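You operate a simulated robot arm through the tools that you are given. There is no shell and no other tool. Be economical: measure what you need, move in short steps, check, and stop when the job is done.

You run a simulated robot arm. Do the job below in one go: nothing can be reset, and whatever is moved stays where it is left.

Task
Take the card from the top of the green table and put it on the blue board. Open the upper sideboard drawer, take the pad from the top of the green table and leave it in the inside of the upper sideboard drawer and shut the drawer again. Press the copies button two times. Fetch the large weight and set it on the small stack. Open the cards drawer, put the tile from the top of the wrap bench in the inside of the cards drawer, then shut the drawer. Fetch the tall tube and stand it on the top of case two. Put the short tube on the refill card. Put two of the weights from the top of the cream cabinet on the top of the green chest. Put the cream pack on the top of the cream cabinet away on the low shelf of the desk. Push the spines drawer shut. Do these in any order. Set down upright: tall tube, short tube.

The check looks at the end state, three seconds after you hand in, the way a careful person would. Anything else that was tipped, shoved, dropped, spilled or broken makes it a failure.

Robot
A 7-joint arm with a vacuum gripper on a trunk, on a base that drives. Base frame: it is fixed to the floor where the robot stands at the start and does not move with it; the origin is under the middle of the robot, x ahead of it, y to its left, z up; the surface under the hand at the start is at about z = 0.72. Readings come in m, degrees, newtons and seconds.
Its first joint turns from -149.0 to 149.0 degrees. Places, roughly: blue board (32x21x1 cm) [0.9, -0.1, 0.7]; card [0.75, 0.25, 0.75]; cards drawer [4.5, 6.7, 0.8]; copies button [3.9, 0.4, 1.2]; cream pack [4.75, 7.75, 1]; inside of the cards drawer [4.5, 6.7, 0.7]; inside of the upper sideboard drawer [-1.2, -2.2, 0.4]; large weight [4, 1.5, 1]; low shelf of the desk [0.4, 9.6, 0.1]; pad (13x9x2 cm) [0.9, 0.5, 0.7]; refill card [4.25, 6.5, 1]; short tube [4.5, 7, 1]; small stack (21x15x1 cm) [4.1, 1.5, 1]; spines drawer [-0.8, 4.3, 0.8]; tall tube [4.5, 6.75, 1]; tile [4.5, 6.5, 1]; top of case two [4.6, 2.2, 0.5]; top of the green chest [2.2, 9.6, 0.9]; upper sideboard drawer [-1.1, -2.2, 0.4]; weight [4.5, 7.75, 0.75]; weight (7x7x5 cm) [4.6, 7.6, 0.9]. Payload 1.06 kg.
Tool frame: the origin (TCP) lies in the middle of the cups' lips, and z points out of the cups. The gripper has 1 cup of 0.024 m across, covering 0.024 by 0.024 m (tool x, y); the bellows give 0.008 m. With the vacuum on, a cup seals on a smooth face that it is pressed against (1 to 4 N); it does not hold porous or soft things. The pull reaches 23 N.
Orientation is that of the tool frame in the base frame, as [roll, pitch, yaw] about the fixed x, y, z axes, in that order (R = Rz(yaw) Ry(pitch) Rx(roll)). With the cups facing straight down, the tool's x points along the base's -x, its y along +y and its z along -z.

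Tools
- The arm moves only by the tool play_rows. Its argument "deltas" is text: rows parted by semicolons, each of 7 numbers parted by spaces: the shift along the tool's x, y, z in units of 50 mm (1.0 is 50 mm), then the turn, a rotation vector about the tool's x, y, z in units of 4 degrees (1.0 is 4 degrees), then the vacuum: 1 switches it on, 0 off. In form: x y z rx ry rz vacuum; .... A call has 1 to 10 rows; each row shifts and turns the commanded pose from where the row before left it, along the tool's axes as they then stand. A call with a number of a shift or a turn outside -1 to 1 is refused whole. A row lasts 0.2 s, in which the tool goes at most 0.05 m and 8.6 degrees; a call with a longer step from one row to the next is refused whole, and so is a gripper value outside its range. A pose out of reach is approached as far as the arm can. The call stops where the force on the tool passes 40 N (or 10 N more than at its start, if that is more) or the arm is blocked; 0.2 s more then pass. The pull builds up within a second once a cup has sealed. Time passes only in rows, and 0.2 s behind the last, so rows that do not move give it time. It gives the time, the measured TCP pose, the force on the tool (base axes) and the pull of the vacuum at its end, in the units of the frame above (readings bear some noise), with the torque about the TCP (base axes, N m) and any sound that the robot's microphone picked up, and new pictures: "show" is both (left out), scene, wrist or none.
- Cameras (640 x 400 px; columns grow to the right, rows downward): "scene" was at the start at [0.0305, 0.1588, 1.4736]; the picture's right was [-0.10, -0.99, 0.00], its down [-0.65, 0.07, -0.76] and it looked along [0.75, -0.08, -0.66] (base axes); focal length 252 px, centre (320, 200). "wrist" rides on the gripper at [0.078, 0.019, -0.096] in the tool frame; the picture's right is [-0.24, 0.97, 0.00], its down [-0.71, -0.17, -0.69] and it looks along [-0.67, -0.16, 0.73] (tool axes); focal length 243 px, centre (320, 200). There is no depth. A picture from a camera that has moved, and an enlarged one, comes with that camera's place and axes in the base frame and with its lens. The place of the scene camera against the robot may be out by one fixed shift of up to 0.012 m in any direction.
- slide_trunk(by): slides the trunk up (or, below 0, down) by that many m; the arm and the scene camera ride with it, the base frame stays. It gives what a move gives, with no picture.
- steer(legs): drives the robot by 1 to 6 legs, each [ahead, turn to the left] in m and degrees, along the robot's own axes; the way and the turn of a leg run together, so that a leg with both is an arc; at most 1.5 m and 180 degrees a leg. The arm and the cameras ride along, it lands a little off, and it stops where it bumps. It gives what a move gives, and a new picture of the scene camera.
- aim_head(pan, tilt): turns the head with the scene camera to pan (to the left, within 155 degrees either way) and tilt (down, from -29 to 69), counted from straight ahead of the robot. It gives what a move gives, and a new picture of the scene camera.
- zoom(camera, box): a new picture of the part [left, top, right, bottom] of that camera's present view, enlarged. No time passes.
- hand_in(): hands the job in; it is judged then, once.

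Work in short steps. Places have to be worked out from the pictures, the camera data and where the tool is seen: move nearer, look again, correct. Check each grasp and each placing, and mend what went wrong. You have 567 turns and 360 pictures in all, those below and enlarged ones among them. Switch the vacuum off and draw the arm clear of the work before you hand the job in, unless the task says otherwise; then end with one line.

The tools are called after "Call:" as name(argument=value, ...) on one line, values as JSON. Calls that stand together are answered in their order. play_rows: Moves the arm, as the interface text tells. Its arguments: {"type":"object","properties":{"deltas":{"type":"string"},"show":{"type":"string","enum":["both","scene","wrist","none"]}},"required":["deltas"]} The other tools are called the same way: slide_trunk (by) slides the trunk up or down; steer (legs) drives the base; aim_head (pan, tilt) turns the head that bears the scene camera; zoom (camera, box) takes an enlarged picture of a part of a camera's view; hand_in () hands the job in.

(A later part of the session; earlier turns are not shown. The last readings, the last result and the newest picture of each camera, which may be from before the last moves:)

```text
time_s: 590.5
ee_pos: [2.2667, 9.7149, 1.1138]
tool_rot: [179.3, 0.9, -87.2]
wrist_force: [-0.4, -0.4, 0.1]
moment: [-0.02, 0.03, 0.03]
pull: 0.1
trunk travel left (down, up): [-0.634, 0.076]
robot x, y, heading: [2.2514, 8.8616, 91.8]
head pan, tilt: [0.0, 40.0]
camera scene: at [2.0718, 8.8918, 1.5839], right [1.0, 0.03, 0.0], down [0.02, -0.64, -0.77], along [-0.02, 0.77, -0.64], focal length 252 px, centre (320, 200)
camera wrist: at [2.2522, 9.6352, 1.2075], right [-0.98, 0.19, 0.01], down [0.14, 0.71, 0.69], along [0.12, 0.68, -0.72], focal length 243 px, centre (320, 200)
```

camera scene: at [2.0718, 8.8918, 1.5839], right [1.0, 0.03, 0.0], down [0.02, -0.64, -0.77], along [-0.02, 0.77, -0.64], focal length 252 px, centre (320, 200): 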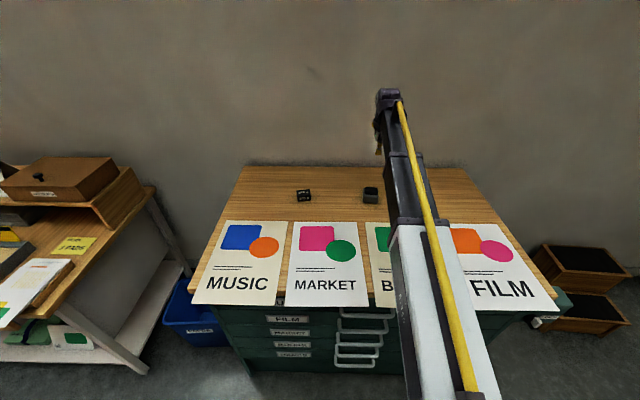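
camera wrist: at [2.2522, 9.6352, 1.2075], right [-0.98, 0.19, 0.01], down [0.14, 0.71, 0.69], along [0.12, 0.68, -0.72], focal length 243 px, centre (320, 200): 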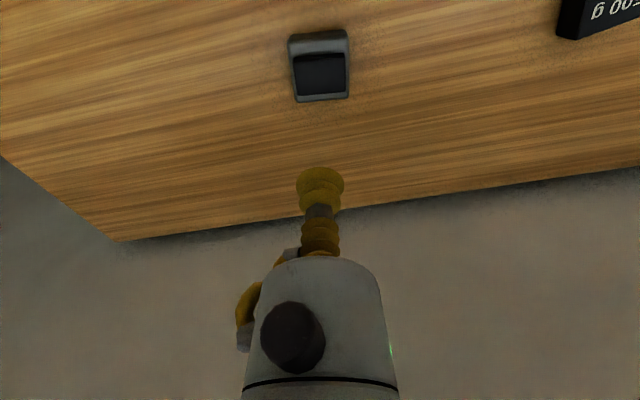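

Both weights are on the chest. Before fetching the pack I look at the desk's low shelf from here.

Call:
aim_head(pan=62, tilt=35)

Call:
zoom(camera="scene", box=[200, 60, 600, 310])

```text
time_s: 591.9
ee_pos: [2.2665, 9.7168, 1.1135]
tool_rot: [179.4, 0.9, -87.2]
wrist_force: [-0.3, 0.2, 0.4]
moment: [0.01, 0.03, -0.01]
pull: 0.0
trunk travel left (down, up): [-0.634, 0.076]
robot x, y, heading: [2.2506, 8.8596, 91.6]
head pan, tilt: [62.0, 35.0]
camera scene: at [1.9955, 8.8458, 1.5915], right [0.44, 0.9, 0.0], down [0.51, -0.25, -0.82], along [-0.73, 0.36, -0.57], focal length 252 px, centre (320, 200)
```

scene: 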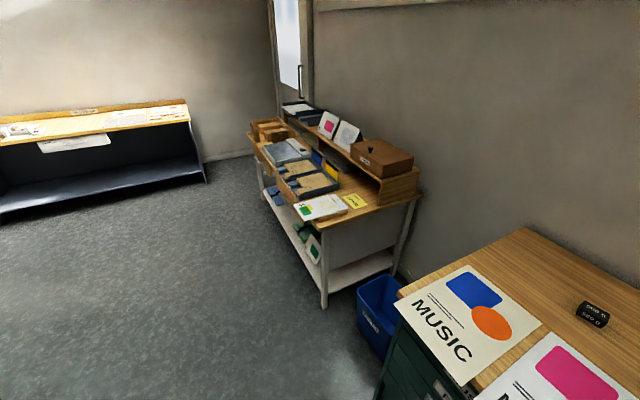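

```text
1.60 times, centred on (400, 185) of scene
camera zoom: at [1.9955, 8.8458, 1.5915], right [0.44, 0.9, 0.0], down [0.51, -0.25, -0.82], along [-0.73, 0.36, -0.57], focal length 404 px, centre (192, 224)
```

zoom: 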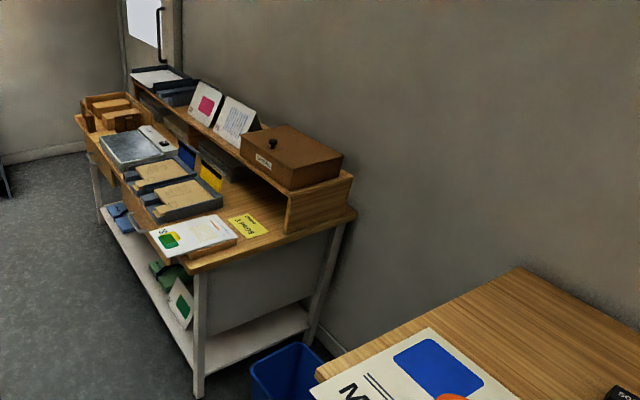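

I go to the desk front now to plan the placing (lower camera view).

Call:
play_rows(deltas="0.9 0 -0.2 0 0 0 0;0.9 0 0 0 0 0 0", show="none")

Call:
steer(legs=[[-0.5, 0], [0, 87], [1.45, 0], [0, -88]])

Call:
slide_trunk(by=-0.4)

Call:
aim_head(pan=10, tilt=35)

```text
time_s: 592.5
ee_pos: [2.2724, 9.6237, 1.124]
tool_rot: [179.3, 1.1, -87.2]
wrist_force: [-0.4, -0.9, -0.4]
moment: [0.01, -0.03, 0.01]
pull: 0.0
trunk travel left (down, up): [-0.634, 0.076]
robot x, y, heading: [2.2521, 8.8604, 91.9]
head pan, tilt: [62.0, 35.0]
```

```text
time_s: 609.6
ee_pos: [0.8498, 9.1849, 1.1241]
tool_rot: [179.4, 1.0, -88.2]
wrist_force: [-0.1, -0.3, -0.4]
moment: [0.03, -0.03, 0.01]
pull: 0.1
trunk travel left (down, up): [-0.634, 0.076]
robot x, y, heading: [0.8136, 8.4187, 90.7]
head pan, tilt: [62.0, 35.0]
camera scene: at [0.5579, 8.4115, 1.5916], right [0.46, 0.89, 0.0], down [0.51, -0.26, -0.82], along [-0.73, 0.38, -0.57], focal length 252 px, centre (320, 200)
```

scene: 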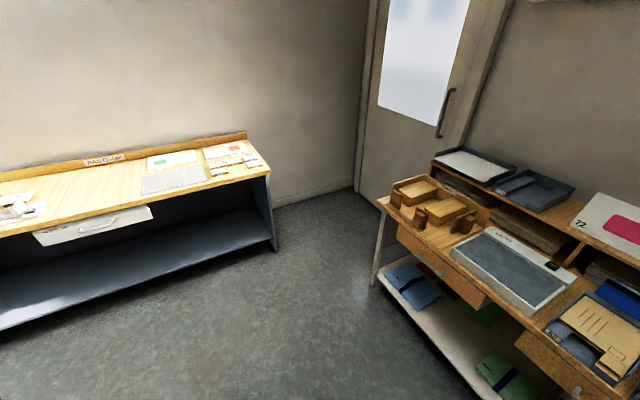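

```text
time_s: 613.4
ee_pos: [0.8487, 9.1849, 0.7228]
tool_rot: [179.4, 1.1, -88.4]
wrist_force: [0.1, 0.2, -0.6]
moment: [-0.01, -0.04, 0.01]
pull: 0.1
trunk travel left (down, up): [-0.234, 0.476]
robot x, y, heading: [0.815, 8.418, 90.8]
head pan, tilt: [62.0, 35.0]
```

```text
time_s: 614.6
ee_pos: [0.8485, 9.1844, 0.7231]
tool_rot: [179.4, 1.0, -88.2]
wrist_force: [0.5, 0.0, 0.3]
moment: [0.03, 0.0, -0.03]
pull: 0.0
trunk travel left (down, up): [-0.234, 0.476]
robot x, y, heading: [0.8174, 8.42, 90.6]
head pan, tilt: [10.0, 35.0]
camera scene: at [0.6196, 8.4576, 1.1916], right [0.98, 0.19, 0.0], down [0.11, -0.56, -0.82], along [-0.15, 0.8, -0.57], focal length 252 px, centre (320, 200)
```

scene: 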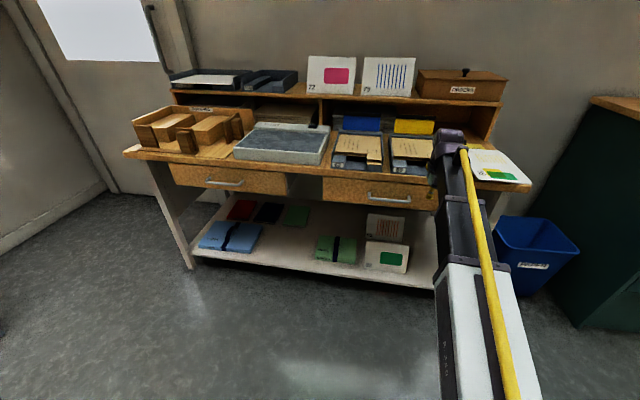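

The low shelf (z≈0.12) has free room between the blue and green packs, around x 0.07–0.40, y 9.35–9.6; drawer bottoms are at about z 0.61. Now I fetch the cream pack.

Call:
slide_trunk(by=0.4)

Call:
aim_head(pan=0, tilt=40)

Call:
steer(legs=[[-0.15, 0], [0, -107], [1.4, 0], [1.35, 0], [0, 18]])

```text
time_s: 618.4
ee_pos: [0.8496, 9.1859, 1.1229]
tool_rot: [179.5, 1.0, -88.3]
wrist_force: [-0.4, -0.3, 0.5]
moment: [0.05, 0.02, 0.01]
pull: 0.1
trunk travel left (down, up): [-0.634, 0.076]
robot x, y, heading: [0.8113, 8.423, 90.7]
head pan, tilt: [10.0, 35.0]
```

```text
time_s: 619.1
ee_pos: [0.8507, 9.1861, 1.1236]
tool_rot: [179.3, 1.0, -88.4]
wrist_force: [-0.1, -0.4, 0.0]
moment: [0.02, 0.01, -0.02]
pull: 0.1
trunk travel left (down, up): [-0.634, 0.076]
robot x, y, heading: [0.8164, 8.4238, 90.5]
head pan, tilt: [0.0, 40.0]
camera scene: at [0.6349, 8.4561, 1.584], right [1.0, 0.01, 0.0], down [0.01, -0.64, -0.77], along [-0.01, 0.77, -0.64], focal length 252 px, centre (320, 200)
```

scene: 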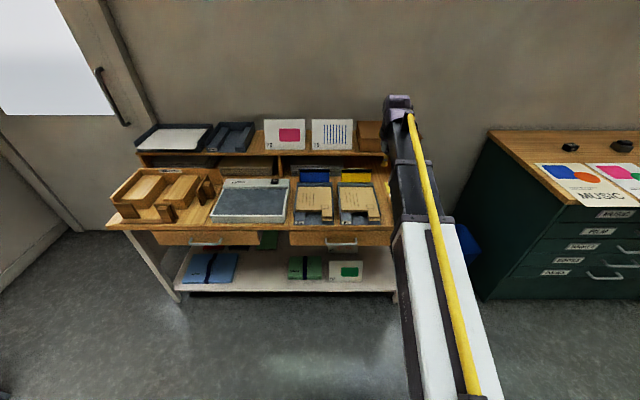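

```text
time_s: 638.9
ee_pos: [4.1954, 7.3891, 1.1234]
tool_rot: [179.3, 0.9, -179.3]
wrist_force: [0.7, 0.3, -0.1]
moment: [0.0, 0.02, -0.01]
pull: 0.0
trunk travel left (down, up): [-0.634, 0.076]
robot x, y, heading: [3.434, 7.4406, -0.4]
head pan, tilt: [0.0, 40.0]
camera scene: at [3.4629, 7.6047, 1.584], right [0.0, -1.0, 0.0], down [-0.64, 0.0, -0.77], along [0.77, 0.0, -0.64], focal length 252 px, centre (320, 200)
```

scene: 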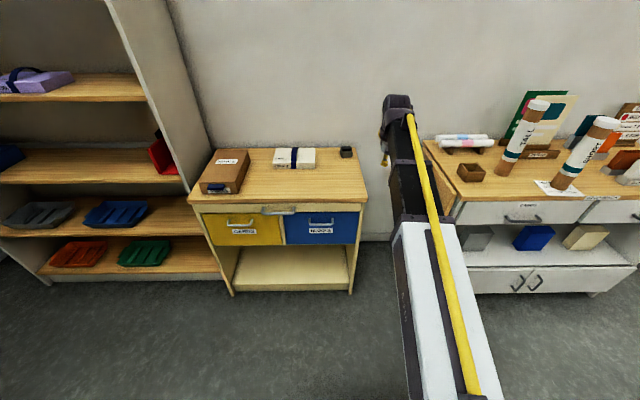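

Call:
steer(legs=[[0, 20], [0.34, 0], [0, -20]])

Call:
play_rows(deltas="0 0.9 0 0 0 0 0;0 0.9 0 0 0 0 0;0 0.9 0 0 0 0 0;0 0.7 0 0 0 0 0", show="wrist")

```text
time_s: 643.3
ee_pos: [4.5135, 7.5031, 1.1234]
tool_rot: [179.5, 0.9, -179.3]
wrist_force: [-1.0, 0.1, -1.3]
moment: [-0.01, 0.03, -0.02]
pull: 0.1
trunk travel left (down, up): [-0.634, 0.076]
robot x, y, heading: [3.7524, 7.5525, -0.3]
head pan, tilt: [0.0, 40.0]
camera scene: at [3.7817, 7.7192, 1.584], right [-0.01, -1.0, 0.0], down [-0.64, 0.0, -0.77], along [0.77, 0.0, -0.64], focal length 252 px, centre (320, 200)
```

scene: 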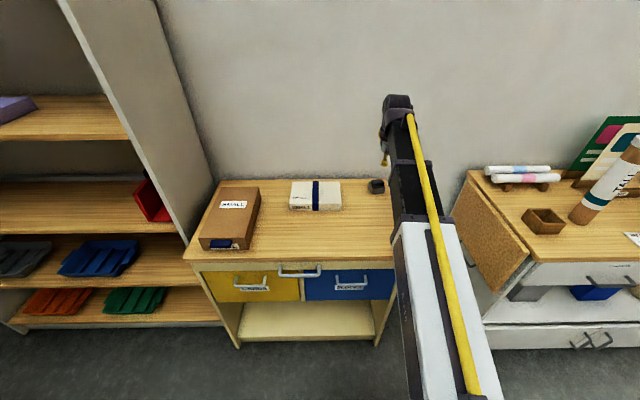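

```text
time_s: 644.3
ee_pos: [4.511, 7.6748, 1.1249]
tool_rot: [179.4, 1.0, -179.3]
wrist_force: [-0.2, 0.6, 0.0]
moment: [0.01, 0.02, -0.02]
pull: 0.0
trunk travel left (down, up): [-0.634, 0.076]
robot x, y, heading: [3.7434, 7.5515, -0.5]
head pan, tilt: [0.0, 40.0]
camera wrist: at [4.4308, 7.6924, 1.2191], right [0.22, 0.97, 0.01], down [0.7, -0.17, 0.69], along [0.68, -0.15, -0.72], focal length 243 px, centre (320, 200)
```

wrist: 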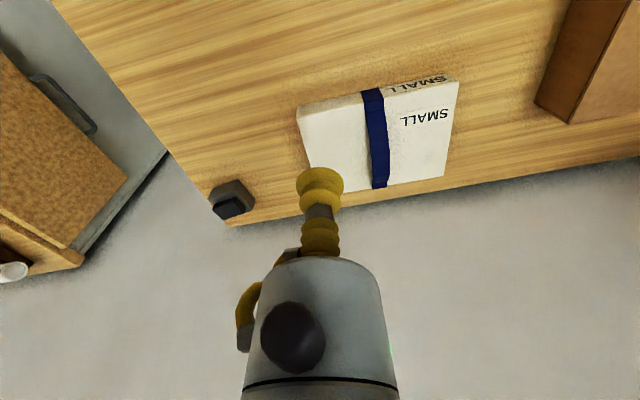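

The pack spans x 4.585–4.75, y 7.63–7.85 with the band across its middle. I'll grip just beside the band at (4.667, 7.705).

Call:
play_rows(deltas="-0.78 0.14 0 0 0 0 0;-0.78 0.14 0 0 0 0 0;-0.78 0.14 0 0 0 0 0;-0.78 0.14 0 0 0 0 0;0 0 0.9 0 0 0 0;0 0 0.9 0 0 0 0;0 0 0.9 0 0 0 0;0 0 0.8 0 0 0 0", show="wrist")

```text
time_s: 646.1
ee_pos: [4.6686, 7.7052, 0.9529]
tool_rot: [179.4, 1.0, -179.2]
wrist_force: [-0.2, 0.5, 0.6]
moment: [0.03, 0.0, 0.03]
pull: 0.0
trunk travel left (down, up): [-0.634, 0.076]
robot x, y, heading: [3.753, 7.555, -0.1]
head pan, tilt: [0.0, 40.0]
camera wrist: at [4.5889, 7.7234, 1.0459], right [0.22, 0.97, 0.01], down [0.7, -0.17, 0.7], along [0.68, -0.15, -0.72], focal length 243 px, centre (320, 200)
```

wrist: 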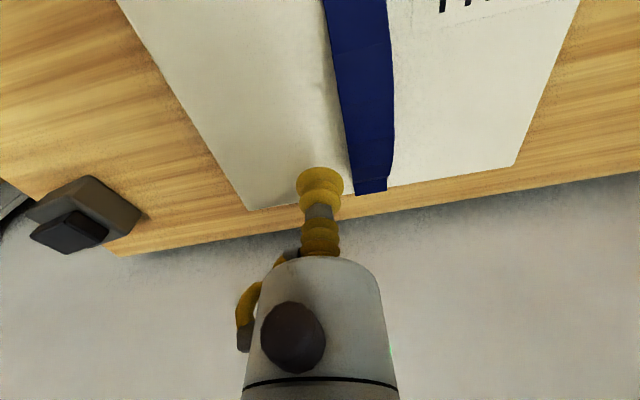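

The spot is beside the band; I shift 6 mm away from it and creep down.

Call:
play_rows(deltas="0 -0.12 0.5 0 0 0 1;0 0 0.4 0 0 0 1;0 0 0.2 0 0 0 1;0 0 0.1 0 0 0 1;0 0 0.08 0 0 0 1;0 0 0 0 0 0 1", show="none")

```text
time_s: 647.5
ee_pos: [4.6723, 7.7001, 0.8917]
tool_rot: [179.4, 1.2, -179.2]
wrist_force: [12.8, 4.0, 24.7]
moment: [-0.15, 0.28, -0.04]
pull: 22.9
trunk travel left (down, up): [-0.634, 0.076]
robot x, y, heading: [3.7489, 7.5496, -0.6]
head pan, tilt: [0.0, 40.0]
```

Sealed. I lift slowly and check that it hangs level.

Call:
play_rows(deltas="0 0 -0.15 0 0 0 1;0 0 -0.2 0 0 0 1;0 0 -0.3 0 0 0 1;0 0 -0.4 0 0 0 1;0 0 -0.4 0 0 0 1;0 0 -0.2 0 0 0 1;0 0 0 0 0 0 1", show="wrist")

```text
time_s: 649.1
ee_pos: [4.6708, 7.6992, 0.9709]
tool_rot: [179.4, 0.9, -179.3]
wrist_force: [0.0, -0.7, 0.4]
moment: [0.01, 0.01, 0.01]
pull: 0.1
trunk travel left (down, up): [-0.634, 0.076]
robot x, y, heading: [3.7505, 7.553, -0.2]
head pan, tilt: [0.0, 40.0]
camera wrist: at [4.5897, 7.7165, 1.065], right [0.22, 0.97, 0.01], down [0.7, -0.17, 0.69], along [0.68, -0.15, -0.72], focal length 243 px, centre (320, 200)
```

wrist: 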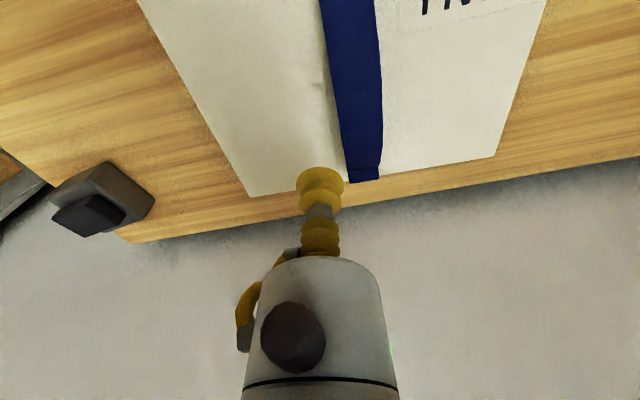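

The grip peeled off on lifting (pack still in place): too far from its centre of mass. I look closely at the band to see whether it is flat enough to grip on.

Call:
zoom(camera="wrist", box=[240, 0, 480, 200])

Call:
zoom(camera="scene", box=[270, 160, 366, 220])

```text
2.00 times, centred on (360, 100) of wrist
camera zoom: at [4.5897, 7.7165, 1.065], right [0.22, 0.97, 0.01], down [0.7, -0.17, 0.69], along [0.68, -0.15, -0.72], focal length 485 px, centre (240, 400)
```

zoom: 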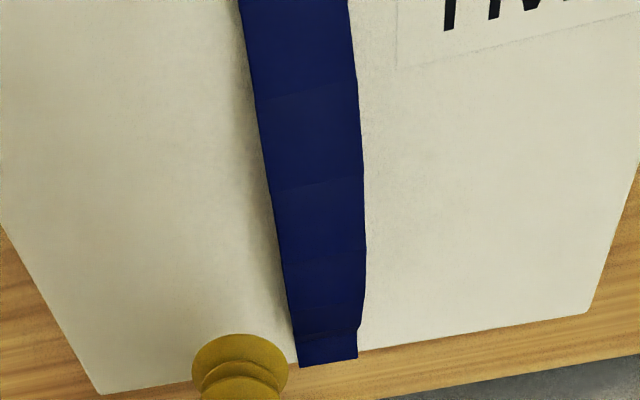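

```text
6.67 times, centred on (318, 190) of scene
camera zoom: at [3.7817, 7.7194, 1.584], right [-0.01, -1.0, 0.0], down [-0.64, 0.0, -0.77], along [0.77, 0.0, -0.64], focal length 1682 px, centre (333, 267)
```

zoom: 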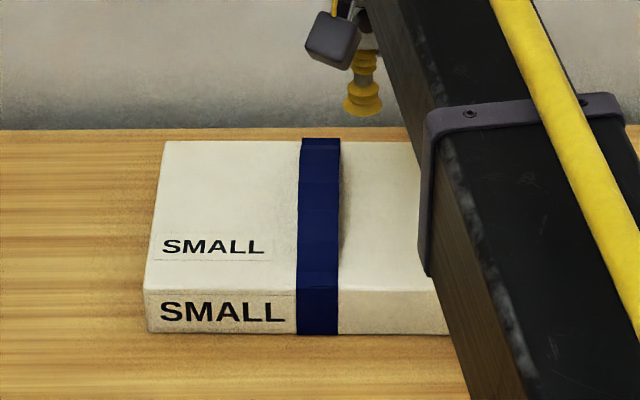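

The band is a broad strap over the middle. I try gripping on the strap's flat centre (y≈7.736), above the centre of mass.

Call:
play_rows(deltas="0 0.74 0 0 0 0 0;0 0 0.4 0 0 0 0", show="wrist")

```text
time_s: 649.7
ee_pos: [4.6702, 7.7372, 0.952]
tool_rot: [179.5, 1.0, -179.4]
wrist_force: [0.3, 0.0, 0.0]
moment: [0.0, -0.01, 0.02]
pull: 0.1
trunk travel left (down, up): [-0.634, 0.076]
robot x, y, heading: [3.7521, 7.5558, -0.3]
head pan, tilt: [0.0, 40.0]
camera wrist: at [4.5895, 7.7544, 1.0459], right [0.22, 0.97, 0.01], down [0.7, -0.17, 0.7], along [0.68, -0.15, -0.72], focal length 243 px, centre (320, 200)
```

wrist: 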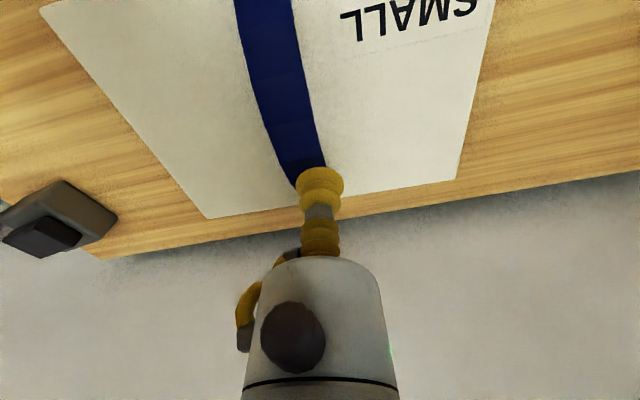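

Re-measured: pack y 7.60–7.84, strap centre y≈7.722. I shift and press on the strap with vacuum on.

Call:
play_rows(deltas="0.08 -0.3 0.3 0 0 0 1;0 0 0.3 0 0 0 1;0 0 0.15 0 0 0 1;0 0 0.1 0 0 0 1;0 0 0.08 0 0 0 1;0 0 0 0 0 0 1", show="wrist")

```text
time_s: 650.6
ee_pos: [4.6701, 7.7204, 0.9209]
tool_rot: [179.2, 1.7, -179.3]
wrist_force: [3.7, -1.1, 19.2]
moment: [0.06, 0.16, -0.04]
pull: 0.0
trunk travel left (down, up): [-0.634, 0.076]
robot x, y, heading: [3.7512, 7.5522, -0.1]
head pan, tilt: [0.0, 40.0]
stopped in row 4: the force on the tool passed its limit at 46 N (the readings are from after the stop); the commanded pose is now the measured one
camera wrist: at [4.5878, 7.738, 1.0139], right [0.22, 0.97, 0.02], down [0.69, -0.17, 0.7], along [0.69, -0.14, -0.71], focal length 243 px, centre (320, 200)
```

wrist: 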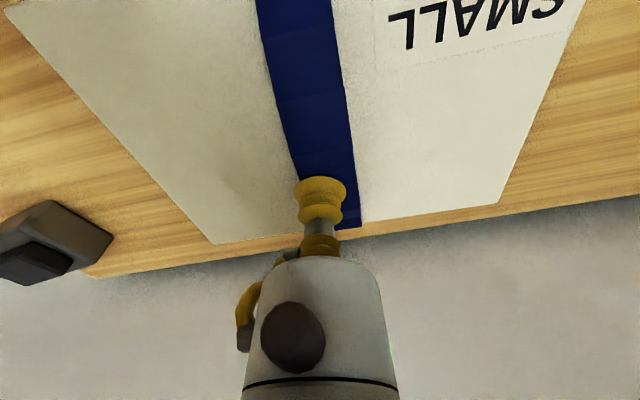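

The strap does not seal (raised handle). I lift off and retry on the white face with the cup fully clear of the strap, at y≈7.688.

Call:
play_rows(deltas="0 0 -0.5 0 0 0 0;0 -0.66 0 0 0 0 0;0 0 0.4 0 0 0 1;0 0 0.3 0 0 0 1;0 0 0.2 0 0 0 1;0 0 0.1 0 0 0 1;0 0 0.06 0 0 0 1;0 0 0 0 0 0 1", show="wrist")

```text
time_s: 652.4
ee_pos: [4.6693, 7.6905, 0.892]
tool_rot: [179.3, 1.6, -179.3]
wrist_force: [9.7, 7.1, 22.7]
moment: [-0.2, 0.21, -0.11]
pull: 23.3
trunk travel left (down, up): [-0.634, 0.076]
robot x, y, heading: [3.7467, 7.5536, -0.3]
head pan, tilt: [0.0, 40.0]
camera wrist: at [4.5886, 7.7076, 0.9841], right [0.22, 0.97, 0.02], down [0.69, -0.17, 0.7], along [0.69, -0.14, -0.71], focal length 243 px, centre (320, 200)
```

wrist: 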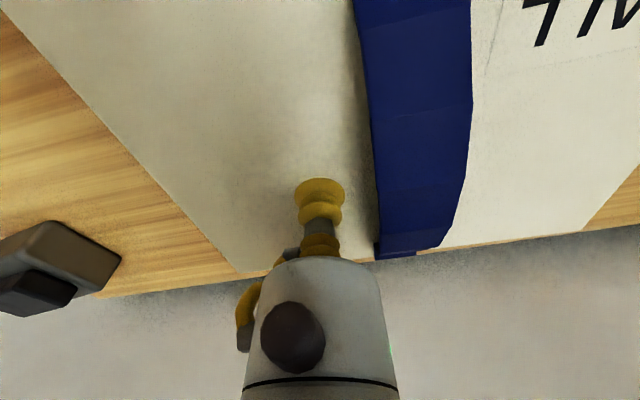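

Sealed at an offset of ~3 cm. I lift very slowly and watch the force.

Call:
play_rows(deltas="0 0 -0.05 0 0 0 1;0 0 -0.05 0 0 0 1;0 0 -0.05 0 0 0 1;0 0 -0.05 0 0 0 1;0 0 -0.05 0 0 0 1", show="none")

```text
time_s: 653.6
ee_pos: [4.6707, 7.6883, 0.9005]
tool_rot: [179.3, 1.2, -179.3]
wrist_force: [0.7, 0.5, -8.2]
moment: [-0.15, 0.05, 0.01]
pull: 23.0
trunk travel left (down, up): [-0.634, 0.076]
robot x, y, heading: [3.7459, 7.553, -0.3]
head pan, tilt: [0.0, 40.0]
```

Call:
play_rows(deltas="0 0 -0.04 0 0 0 1;0 0 -0.04 0 0 0 1;0 0 -0.04 0 0 0 1;0 0 -0.04 0 0 0 1", show="wrist")

```text
time_s: 654.6
ee_pos: [4.6718, 7.6884, 0.909]
tool_rot: [179.4, 1.4, -179.4]
wrist_force: [-0.2, -0.1, -7.8]
moment: [-0.23, -0.02, -0.01]
pull: 22.7
trunk travel left (down, up): [-0.634, 0.076]
robot x, y, heading: [3.7465, 7.5506, -0.3]
head pan, tilt: [0.0, 40.0]
camera wrist: at [4.5901, 7.7062, 1.0017], right [0.22, 0.97, 0.02], down [0.69, -0.17, 0.7], along [0.68, -0.14, -0.71], focal length 243 px, centre (320, 200)
```

wrist: 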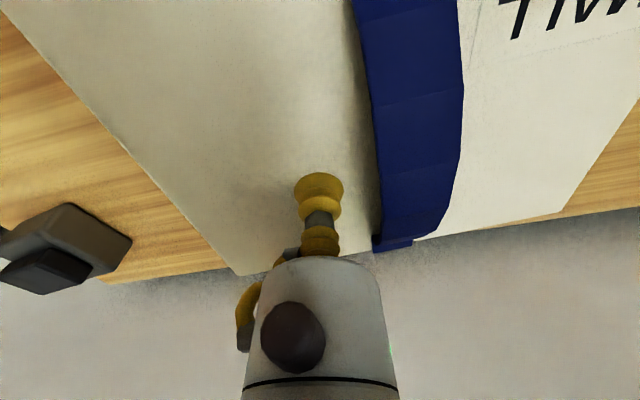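

It holds so far (7.8 N, moment 0.23). I continue very gently.

Call:
play_rows(deltas="0 0 -0.04 0 0 0 1;0 0 -0.04 0 0 0 1;0 0 -0.04 0 0 0 1;0 0 -0.04 0 0 0 1;0 0 -0.04 0 0 0 1", show="wrist")

```text
time_s: 655.8
ee_pos: [4.6703, 7.6881, 0.9191]
tool_rot: [179.3, 1.4, -179.3]
wrist_force: [0.1, 0.1, -9.0]
moment: [-0.19, -0.05, -0.05]
pull: 22.9
trunk travel left (down, up): [-0.634, 0.076]
robot x, y, heading: [3.7467, 7.5534, -0.5]
head pan, tilt: [0.0, 40.0]
camera wrist: at [4.5891, 7.7058, 1.0122], right [0.22, 0.97, 0.02], down [0.69, -0.17, 0.7], along [0.68, -0.14, -0.71], focal length 243 px, centre (320, 200)
```

wrist: 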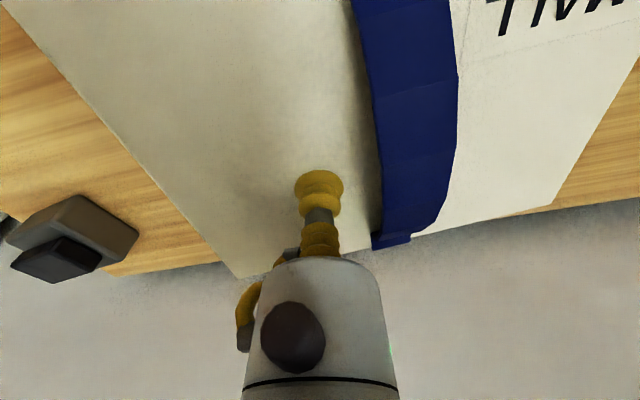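

The far edge seems still supported, so the pack is near 1 kg; I need less offset. I set it down, shift 12 mm toward the strap and regrip.

Call:
play_rows(deltas="0 0 0.1 0 0 0 1;0 0 0.1 0 0 0 1;0 0 0.1 0 0 0 1;0 0 0.1 0 0 0 1;0 0 0.06 0 0 0 1;0 0 0 0 0 0 0;0 0 0 0 0 0 0;0 0 0 0 0 0 0;0 0 -0.15 0 0 0 0;0 0 -0.4 0 0 0 0", show="wrist")

```text
time_s: 658.0
ee_pos: [4.6694, 7.6886, 0.9257]
tool_rot: [179.2, 1.4, -179.3]
wrist_force: [0.7, -0.2, 0.0]
moment: [0.02, 0.02, -0.01]
pull: 0.1
trunk travel left (down, up): [-0.634, 0.076]
robot x, y, heading: [3.7482, 7.5518, -0.3]
head pan, tilt: [0.0, 40.0]
camera wrist: at [4.5888, 7.7069, 1.0181], right [0.22, 0.97, 0.02], down [0.69, -0.17, 0.7], along [0.69, -0.14, -0.71], focal length 243 px, centre (320, 200)
```

wrist: 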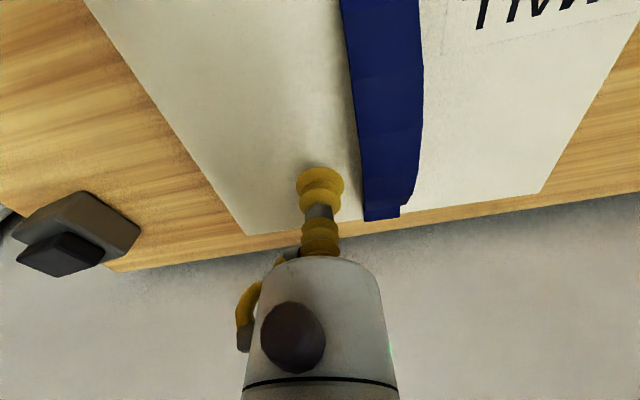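

Call:
play_rows(deltas="0.1 0.26 0 0 0.35 0 0;0 0 0.3 0 0 0 1;0 0 0.25 0 0 0 1;0 0 0.12 0 0 0 1;0 0 0.06 0 0 0 1;0 0 0 0 0 0 1;0 0 0 0 0 0 1", show="wrist")

```text
time_s: 659.6
ee_pos: [4.6623, 7.7016, 0.8906]
tool_rot: [179.3, 0.3, -179.3]
wrist_force: [15.6, 1.4, 35.9]
moment: [0.02, 0.31, -0.24]
pull: 22.7
trunk travel left (down, up): [-0.634, 0.076]
robot x, y, heading: [3.7488, 7.5554, -0.4]
head pan, tilt: [0.0, 40.0]
camera wrist: at [4.5843, 7.7191, 0.9856], right [0.22, 0.97, 0.01], down [0.71, -0.17, 0.69], along [0.67, -0.14, -0.73], focal length 243 px, centre (320, 200)
```

wrist: 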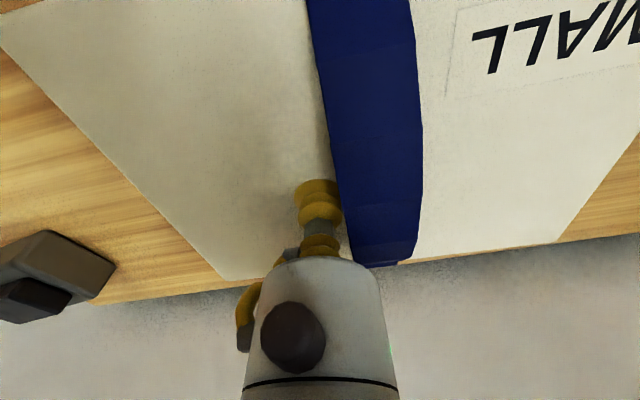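

Gripped right next to the strap. I lift very slowly.

Call:
play_rows(deltas="0 0 -0.06 0 0 0 1;0 0 -0.06 0 0 0 1;0 0 -0.05 0 0 0 1;0 0 -0.05 0 0 0 1;0 0 -0.05 0 0 0 1;0 0 -0.04 0 0 0 1;0 0 -0.04 0 0 0 1;0 0 0 0 0 0 1", show="none")

```text
time_s: 661.4
ee_pos: [4.6652, 7.701, 0.9044]
tool_rot: [179.3, 0.0, -179.3]
wrist_force: [0.1, -0.4, -9.3]
moment: [-0.15, 0.0, -0.01]
pull: 23.5
trunk travel left (down, up): [-0.634, 0.076]
robot x, y, heading: [3.7506, 7.554, -0.2]
head pan, tilt: [0.0, 40.0]
```

Call:
play_rows(deltas="0 0 -0.04 0 0 0 1;0 0 -0.04 0 0 0 1;0 0 -0.04 0 0 0 1;0 0 -0.04 0 0 0 1;0 0 -0.04 0 0 0 1;0 0 -0.04 0 0 0 1;0 0 0 0 0 0 1", show="wrist")

```text
time_s: 663.0
ee_pos: [4.6635, 7.7008, 0.9171]
tool_rot: [179.3, 0.1, -179.4]
wrist_force: [0.6, 0.0, -9.9]
moment: [-0.14, -0.07, -0.02]
pull: 22.9
trunk travel left (down, up): [-0.634, 0.076]
robot x, y, heading: [3.7473, 7.5502, -0.2]
head pan, tilt: [0.0, 40.0]
camera wrist: at [4.5862, 7.7185, 1.0115], right [0.22, 0.97, 0.01], down [0.71, -0.17, 0.68], along [0.67, -0.14, -0.73], focal length 243 px, centre (320, 200)
```

wrist: 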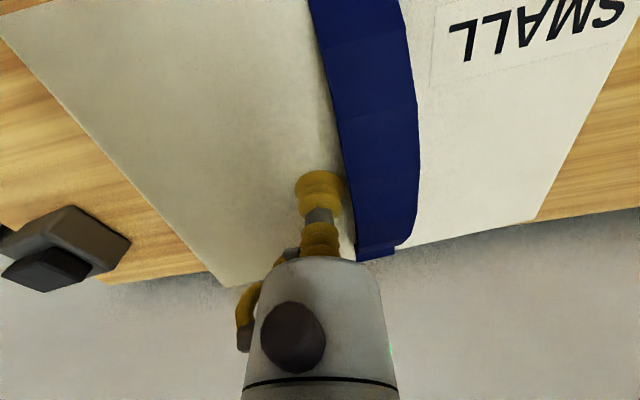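

Call:
play_rows(deltas="0 0 -0.05 0 0 0 1;0 0 -0.05 0 0 0 1;0 0 -0.05 0 0 0 1;0 0 -0.05 0 0 0 1;0 0 -0.05 0 0 0 1;0 0 -0.05 0 0 0 1;0 0 0 0 0 0 1", show="both")

```text
time_s: 664.6
ee_pos: [4.6653, 7.7011, 0.9337]
tool_rot: [179.4, 0.0, -179.4]
wrist_force: [-0.6, -0.2, -9.2]
moment: [-0.1, 0.0, 0.01]
pull: 0.0
trunk travel left (down, up): [-0.634, 0.076]
robot x, y, heading: [3.7537, 7.5539, -0.5]
head pan, tilt: [0.0, 40.0]
camera scene: at [3.7828, 7.7196, 1.5839], right [-0.01, -1.0, 0.0], down [-0.64, 0.0, -0.77], along [0.77, 0.0, -0.64], focal length 252 px, centre (320, 200)
camera wrist: at [4.5861, 7.7181, 1.0275], right [0.22, 0.97, 0.01], down [0.71, -0.17, 0.68], along [0.67, -0.14, -0.73], focal length 243 px, centre (320, 200)
```

scene: 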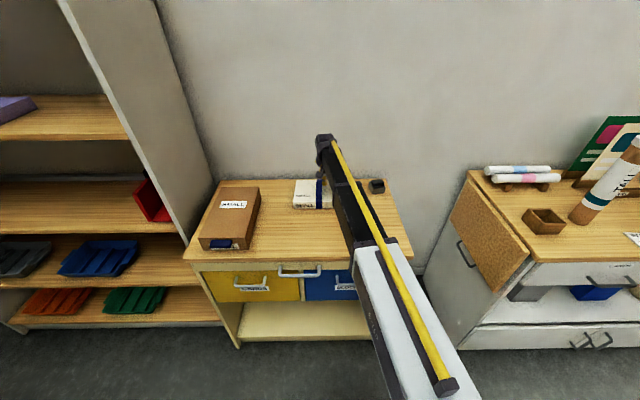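
wrist: 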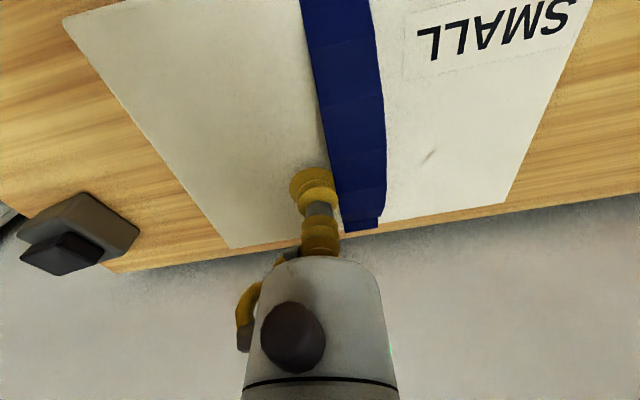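

The pack weighs about 1 kg and peels when level. I'll regrip and tilt it as I lift, pivoting about its far edge so its centre of mass comes under the cup. First re-press.

Call:
play_rows(deltas="0 -0.04 0 0 0 0 0;0 0 0.3 0 0 0 1;0 0 0.3 0 0 0 1;0 0 0.12 0 0 0 1;0 0 0.06 0 0 0 1;0 0 0.04 0 0 0 1;0 0 0 0 0 0 1", show="wrist")

```text
time_s: 666.2
ee_pos: [4.6651, 7.6986, 0.8932]
tool_rot: [179.3, 0.2, -179.3]
wrist_force: [5.2, -0.9, 21.0]
moment: [-0.1, 0.06, 0.04]
pull: 22.8
trunk travel left (down, up): [-0.634, 0.076]
robot x, y, heading: [3.751, 7.5543, -0.2]
head pan, tilt: [0.0, 40.0]
camera wrist: at [4.5848, 7.7166, 0.9883], right [0.22, 0.97, 0.01], down [0.71, -0.17, 0.69], along [0.67, -0.14, -0.73], focal length 243 px, centre (320, 200)
```

wrist: 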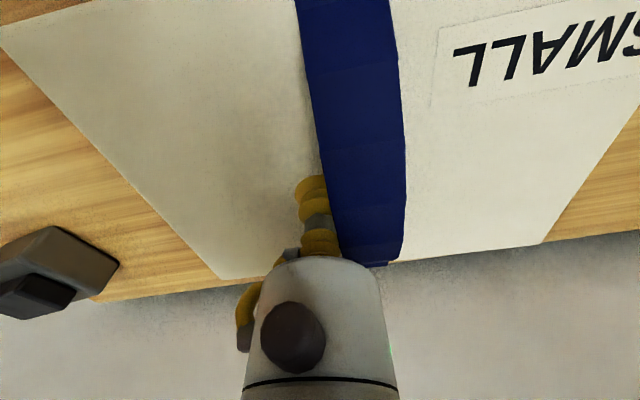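

Sealed even closer to the strap. Now lift with simultaneous tilt (2° per row about the far edge).

Call:
play_rows(deltas="0 0 -0.06 0 0 0 1;0 0 -0.05 0 0 0 1;0 0.027 -0.098 0.5 0 0 1;0 0.027 -0.098 0.5 0 0 1;0 0.027 -0.098 0.5 0 0 1;0 0.027 -0.098 0.5 0 0 1;0 0.027 -0.098 0.5 0 0 1;0 0.027 -0.098 0.5 0 0 1;0 0 0 0 0 0 1", show="wrist")

```text
time_s: 668.2
ee_pos: [4.6662, 7.7101, 0.9256]
tool_rot: [-168.6, -0.1, -179.4]
wrist_force: [0.4, -0.6, -9.6]
moment: [-0.13, -0.04, 0.01]
pull: 22.5
trunk travel left (down, up): [-0.634, 0.076]
robot x, y, heading: [3.7523, 7.5528, -0.3]
head pan, tilt: [0.0, 40.0]
camera wrist: at [4.5874, 7.7473, 1.0141], right [0.22, 0.96, -0.19], down [0.71, -0.02, 0.7], along [0.67, -0.29, -0.68], focal length 243 px, centre (320, 200)
```

wrist: 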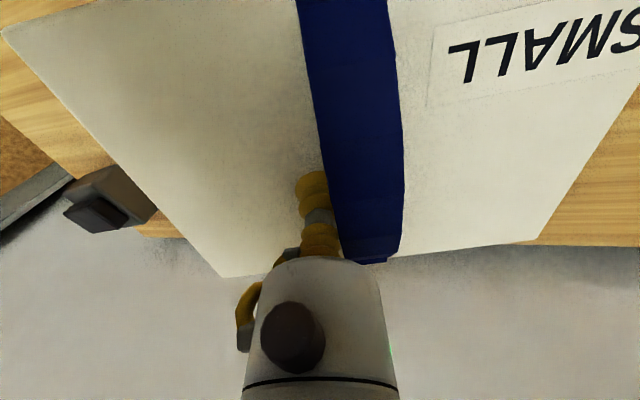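

Holding at 12° tilt, and the pack follows. I continue tilting.

Call:
play_rows(deltas="0 0.027 -0.098 0.5 0 0 1;0 0.027 -0.098 0.5 0 0 1;0 0.027 -0.098 0.5 0 0 1;0 0.027 -0.098 0.5 0 0 1;0 0.027 -0.098 0.5 0 0 1;0 0 0 0 0 0 1", show="none")

Call:
play_rows(deltas="0 0.027 -0.098 0.5 0 0 1;0 0.027 -0.098 0.5 0 0 1;0 0.027 -0.098 0.5 0 0 1;0 0.027 -0.098 0.5 0 0 1;0 0.027 -0.098 0.5 0 0 1;0 0 0 0 0 0 1", show="wrist")

```text
time_s: 669.6
ee_pos: [4.6659, 7.7232, 0.9454]
tool_rot: [-158.7, 0.1, -179.3]
wrist_force: [-0.8, -0.7, -9.5]
moment: [-0.09, -0.06, 0.01]
pull: 23.4
trunk travel left (down, up): [-0.634, 0.076]
robot x, y, heading: [3.7476, 7.5503, -0.3]
head pan, tilt: [0.0, 40.0]
```

```text
time_s: 671.0
ee_pos: [4.664, 7.7415, 0.9666]
tool_rot: [-148.6, 0.0, -179.3]
wrist_force: [0.0, 0.7, -10.2]
moment: [-0.08, -0.07, 0.01]
pull: 23.6
trunk travel left (down, up): [-0.634, 0.076]
robot x, y, heading: [3.7472, 7.5526, -0.5]
head pan, tilt: [0.0, 40.0]
camera wrist: at [4.585, 7.8066, 1.0365], right [0.22, 0.83, -0.51], down [0.71, 0.22, 0.67], along [0.67, -0.51, -0.54], focal length 243 px, centre (320, 200)
```

wrist: 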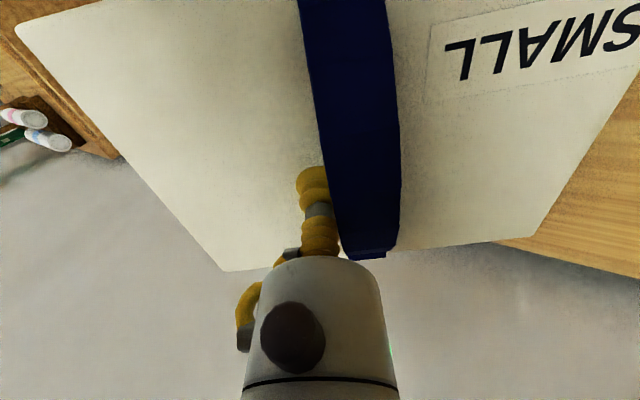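

At 31° the moment is small. Now I lift straight up in the base frame, slowly.

Call:
play_rows(deltas="0 -0.05 -0.085 0 0 0 1;0 -0.06 -0.1 0 0 0 1;0 -0.06 -0.1 0 0 0 1;0 -0.08 -0.13 0 0 0 1;0 -0.1 -0.17 0 0 0 1;0 -0.1 -0.17 0 0 0 1;0 0 0 0 0 0 1", show="both")

```text
time_s: 672.6
ee_pos: [4.6638, 7.7419, 1.0093]
tool_rot: [-148.7, 0.0, -179.3]
wrist_force: [0.5, 0.1, -10.4]
moment: [-0.06, -0.07, 0.02]
pull: 23.5
trunk travel left (down, up): [-0.634, 0.076]
robot x, y, heading: [3.7516, 7.5501, -0.2]
head pan, tilt: [0.0, 40.0]
camera scene: at [3.783, 7.7199, 1.5839], right [-0.01, -1.0, 0.0], down [-0.64, 0.0, -0.77], along [0.77, 0.0, -0.64], focal length 252 px, centre (320, 200)
camera wrist: at [4.5854, 7.8061, 1.0806], right [0.22, 0.83, -0.51], down [0.71, 0.22, 0.67], along [0.67, -0.51, -0.54], focal length 243 px, centre (320, 200)
```

scene: 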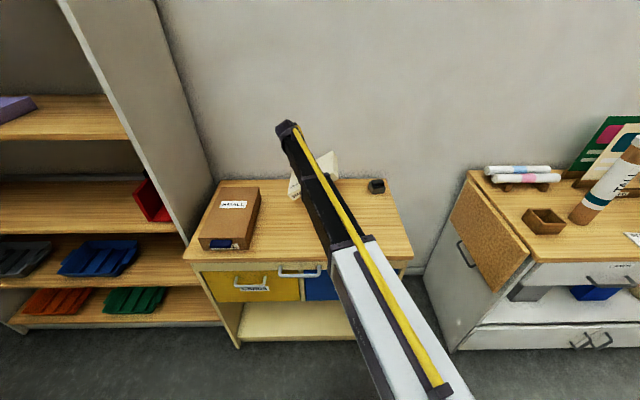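
wrist: 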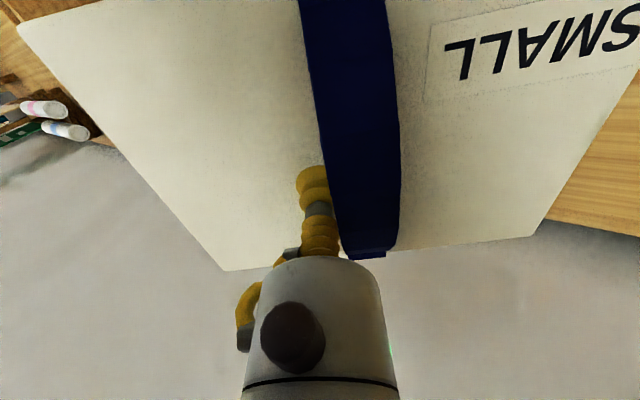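

Free and hanging well (10.4 N, small moment). I raise the trunk, draw the arm in slowly and back the base off.

Call:
slide_trunk(by=0.07)

Call:
play_rows(deltas="0.2 0 0 0 0 0 1;0.4 0 0 0 0 0 1;0.5 0 0 0 0 0 1;0.5 0 0 0 0 0 1;0.5 0 0 0 0 0 1;0.5 0 0 0 0 0 1;0.3 0 0 0 0 0 1", show="none")

Call:
steer(legs=[[-0.45, 0]])

```text
time_s: 673.7
ee_pos: [4.6645, 7.7405, 1.0793]
tool_rot: [-148.7, 0.1, -179.3]
wrist_force: [0.2, 1.0, -9.7]
moment: [-0.04, -0.11, 0.0]
pull: 23.0
trunk travel left (down, up): [-0.704, 0.006]
robot x, y, heading: [3.7508, 7.5529, -0.5]
head pan, tilt: [0.0, 40.0]
```

```text
time_s: 675.3
ee_pos: [4.5182, 7.7389, 1.0807]
tool_rot: [-148.7, 0.0, -179.4]
wrist_force: [0.8, 0.3, -9.6]
moment: [-0.03, -0.07, -0.01]
pull: 23.0
trunk travel left (down, up): [-0.704, 0.006]
robot x, y, heading: [3.7485, 7.5514, -0.1]
head pan, tilt: [0.0, 40.0]
```

```text
time_s: 678.0
ee_pos: [4.0662, 7.7395, 1.0804]
tool_rot: [-148.7, 0.0, -179.3]
wrist_force: [-0.4, -0.1, -9.3]
moment: [-0.06, -0.06, 0.01]
pull: 22.5
trunk travel left (down, up): [-0.704, 0.006]
robot x, y, heading: [3.297, 7.5556, -0.4]
head pan, tilt: [0.0, 40.0]
camera scene: at [3.3299, 7.7223, 1.6539], right [-0.01, -1.0, 0.0], down [-0.64, 0.0, -0.77], along [0.77, -0.01, -0.64], focal length 252 px, centre (320, 200)
```

scene: 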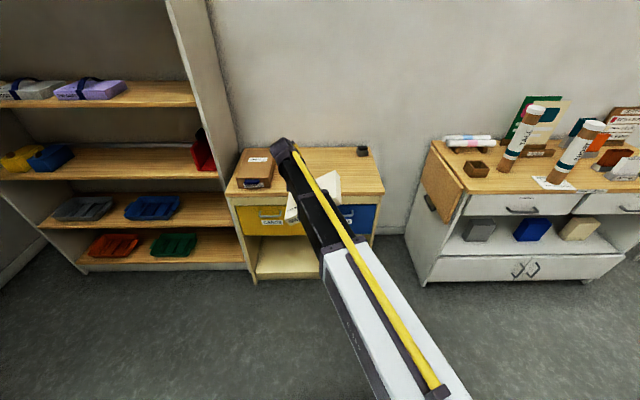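

I carry it to the desk: prepositioning in front of it at about (0.44, 8.35).

Call:
steer(legs=[[0, 165], [1.45, 0], [1.45, 0], [0, -75]])

```text
time_s: 702.3
ee_pos: [0.2264, 9.0187, 1.079]
tool_rot: [-148.8, -0.1, -87.8]
wrist_force: [0.5, 0.2, -9.4]
moment: [0.04, -0.09, -0.03]
pull: 23.1
trunk travel left (down, up): [-0.704, 0.006]
robot x, y, heading: [0.4331, 8.2554, 91.1]
head pan, tilt: [0.0, 40.0]
camera scene: at [0.2534, 8.2888, 1.6539], right [1.0, 0.02, 0.0], down [0.01, -0.64, -0.77], along [-0.02, 0.77, -0.64], focal length 252 px, centre (320, 200)
```

scene: 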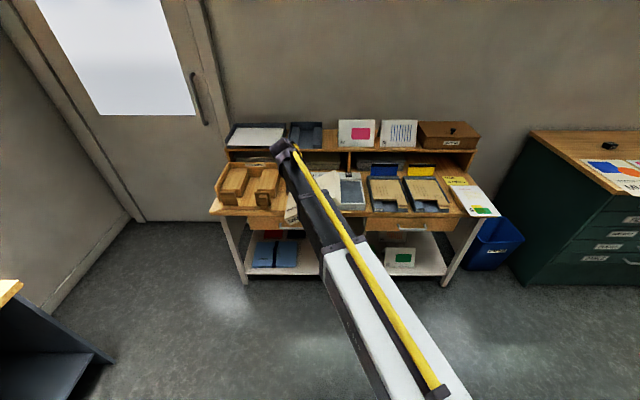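

Held well. I lower the trunk fully and look under the desk.

Call:
slide_trunk(by=-0.4)

Call:
slide_trunk(by=-0.3)

Call:
aim_head(pan=-8, tilt=28)

```text
time_s: 706.1
ee_pos: [0.2256, 9.0191, 0.6792]
tool_rot: [-148.7, -0.1, -87.7]
wrist_force: [-1.3, -0.1, -9.4]
moment: [0.06, -0.07, -0.01]
pull: 22.9
trunk travel left (down, up): [-0.304, 0.406]
robot x, y, heading: [0.4349, 8.2545, 91.4]
head pan, tilt: [0.0, 40.0]
```

```text
time_s: 709.1
ee_pos: [0.2266, 9.0183, 0.38]
tool_rot: [-148.7, 0.0, -87.7]
wrist_force: [-0.3, -0.1, -9.8]
moment: [0.01, -0.13, -0.03]
pull: 23.3
trunk travel left (down, up): [-0.004, 0.706]
robot x, y, heading: [0.4321, 8.2532, 91.0]
head pan, tilt: [0.0, 40.0]
```

```text
time_s: 709.9
ee_pos: [0.226, 9.0186, 0.3788]
tool_rot: [-148.7, 0.0, -87.8]
wrist_force: [0.2, 0.1, -10.0]
moment: [0.0, -0.07, -0.01]
pull: 22.8
trunk travel left (down, up): [-0.004, 0.706]
robot x, y, heading: [0.4285, 8.2536, 91.2]
head pan, tilt: [-8.0, 28.0]
camera scene: at [0.266, 8.2938, 0.9724], right [0.99, -0.12, 0.0], down [-0.05, -0.47, -0.88], along [0.1, 0.88, -0.47], focal length 252 px, centre (320, 200)
```

scene: 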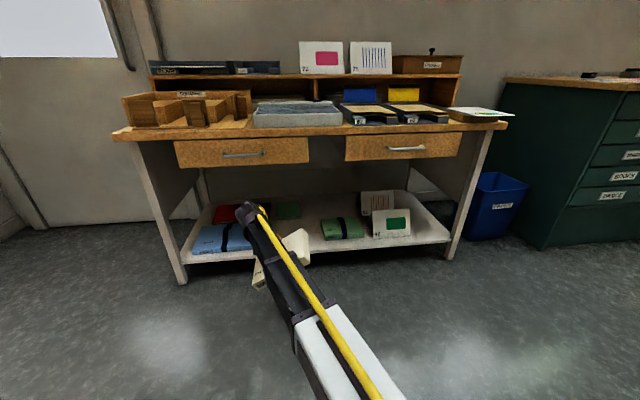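

Shelf top z≈0.135; free gap x 0.03–0.40; drawer underside z≈0.61; wrist tops out ~0.18 above TCP, so there is clearance. I lower the tilted pack to TCP z≈0.295 and shift slightly left.

Call:
play_rows(deltas="0 0.2 0.2 0 0 0 1;0 0.3 0.27 0 0 0 1;0 0.3 0.27 0 0 0 1;0 0.3 0.27 0 0 0 1;0 0.2 0.2 0 0 0 1;0 0 0 0 0 0 1", show="both")

```text
time_s: 711.3
ee_pos: [0.2023, 9.0177, 0.2941]
tool_rot: [-148.6, 0.1, -87.7]
wrist_force: [1.1, 0.3, -9.6]
moment: [0.02, -0.09, 0.0]
pull: 23.1
trunk travel left (down, up): [-0.004, 0.706]
robot x, y, heading: [0.434, 8.2561, 91.1]
head pan, tilt: [-8.0, 28.0]
camera scene: at [0.266, 8.2938, 0.9724], right [0.99, -0.12, 0.0], down [-0.06, -0.47, -0.88], along [0.1, 0.88, -0.47], focal length 252 px, centre (320, 200)
camera wrist: at [0.1395, 8.9371, 0.3647], right [-0.84, 0.2, -0.51], down [-0.24, 0.7, 0.67], along [0.49, 0.69, -0.54], focal length 243 px, centre (320, 200)
```

scene: 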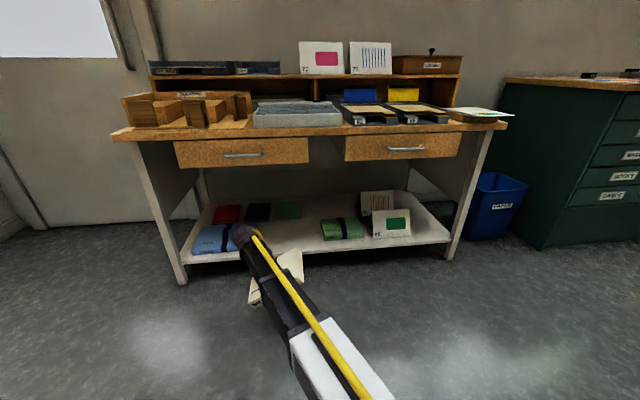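
wrist: 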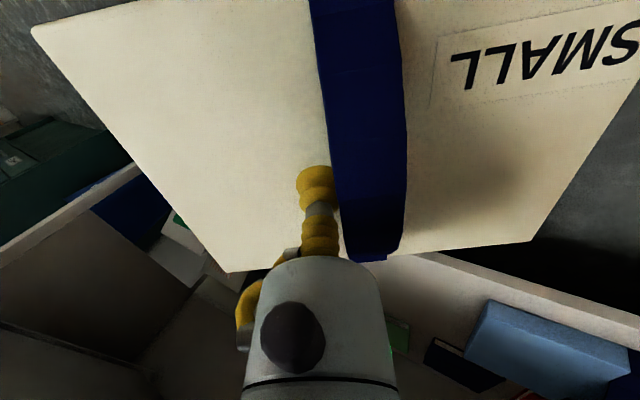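

I drive forward 0.3 m with the pack below desk height, then check.

Call:
steer(legs=[[0.28, 0]])

Call:
play_rows(deltas="0 0 0 0 0 0 1", show="wrist")

```text
time_s: 713.2
ee_pos: [0.1995, 9.2973, 0.2931]
tool_rot: [-148.7, 0.0, -87.9]
wrist_force: [0.1, 0.1, -9.5]
moment: [0.06, -0.09, 0.02]
pull: 23.0
trunk travel left (down, up): [-0.004, 0.706]
robot x, y, heading: [0.4278, 8.5341, 90.9]
head pan, tilt: [-8.0, 28.0]
camera scene: at [0.2605, 8.5746, 0.9724], right [0.99, -0.12, 0.0], down [-0.06, -0.47, -0.88], along [0.11, 0.88, -0.47], focal length 252 px, centre (320, 200)
```

scene: 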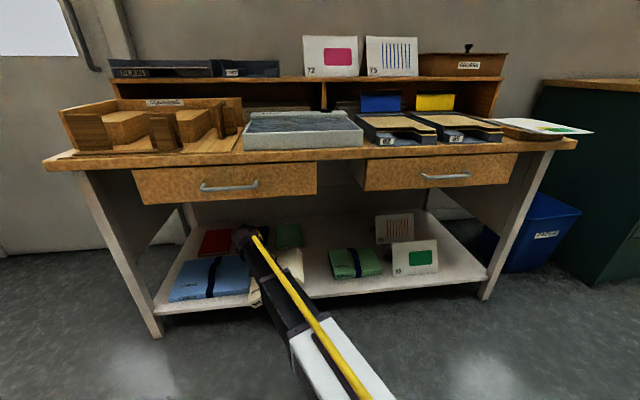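

```text
time_s: 713.6
ee_pos: [0.1994, 9.2973, 0.2924]
tool_rot: [-148.7, 0.1, -87.9]
wrist_force: [-0.7, 0.2, -10.3]
moment: [0.05, -0.05, 0.0]
pull: 22.5
trunk travel left (down, up): [-0.004, 0.706]
robot x, y, heading: [0.428, 8.5356, 90.8]
head pan, tilt: [-8.0, 28.0]
camera wrist: at [0.1356, 9.2181, 0.3646], right [-0.84, 0.2, -0.51], down [-0.24, 0.7, 0.67], along [0.49, 0.68, -0.54], focal length 243 px, centre (320, 200)
```

wrist: 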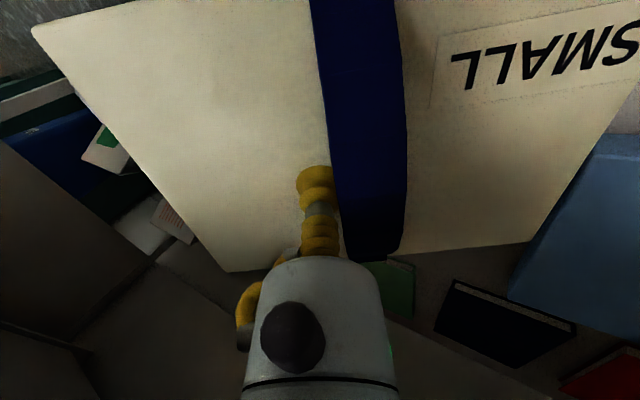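

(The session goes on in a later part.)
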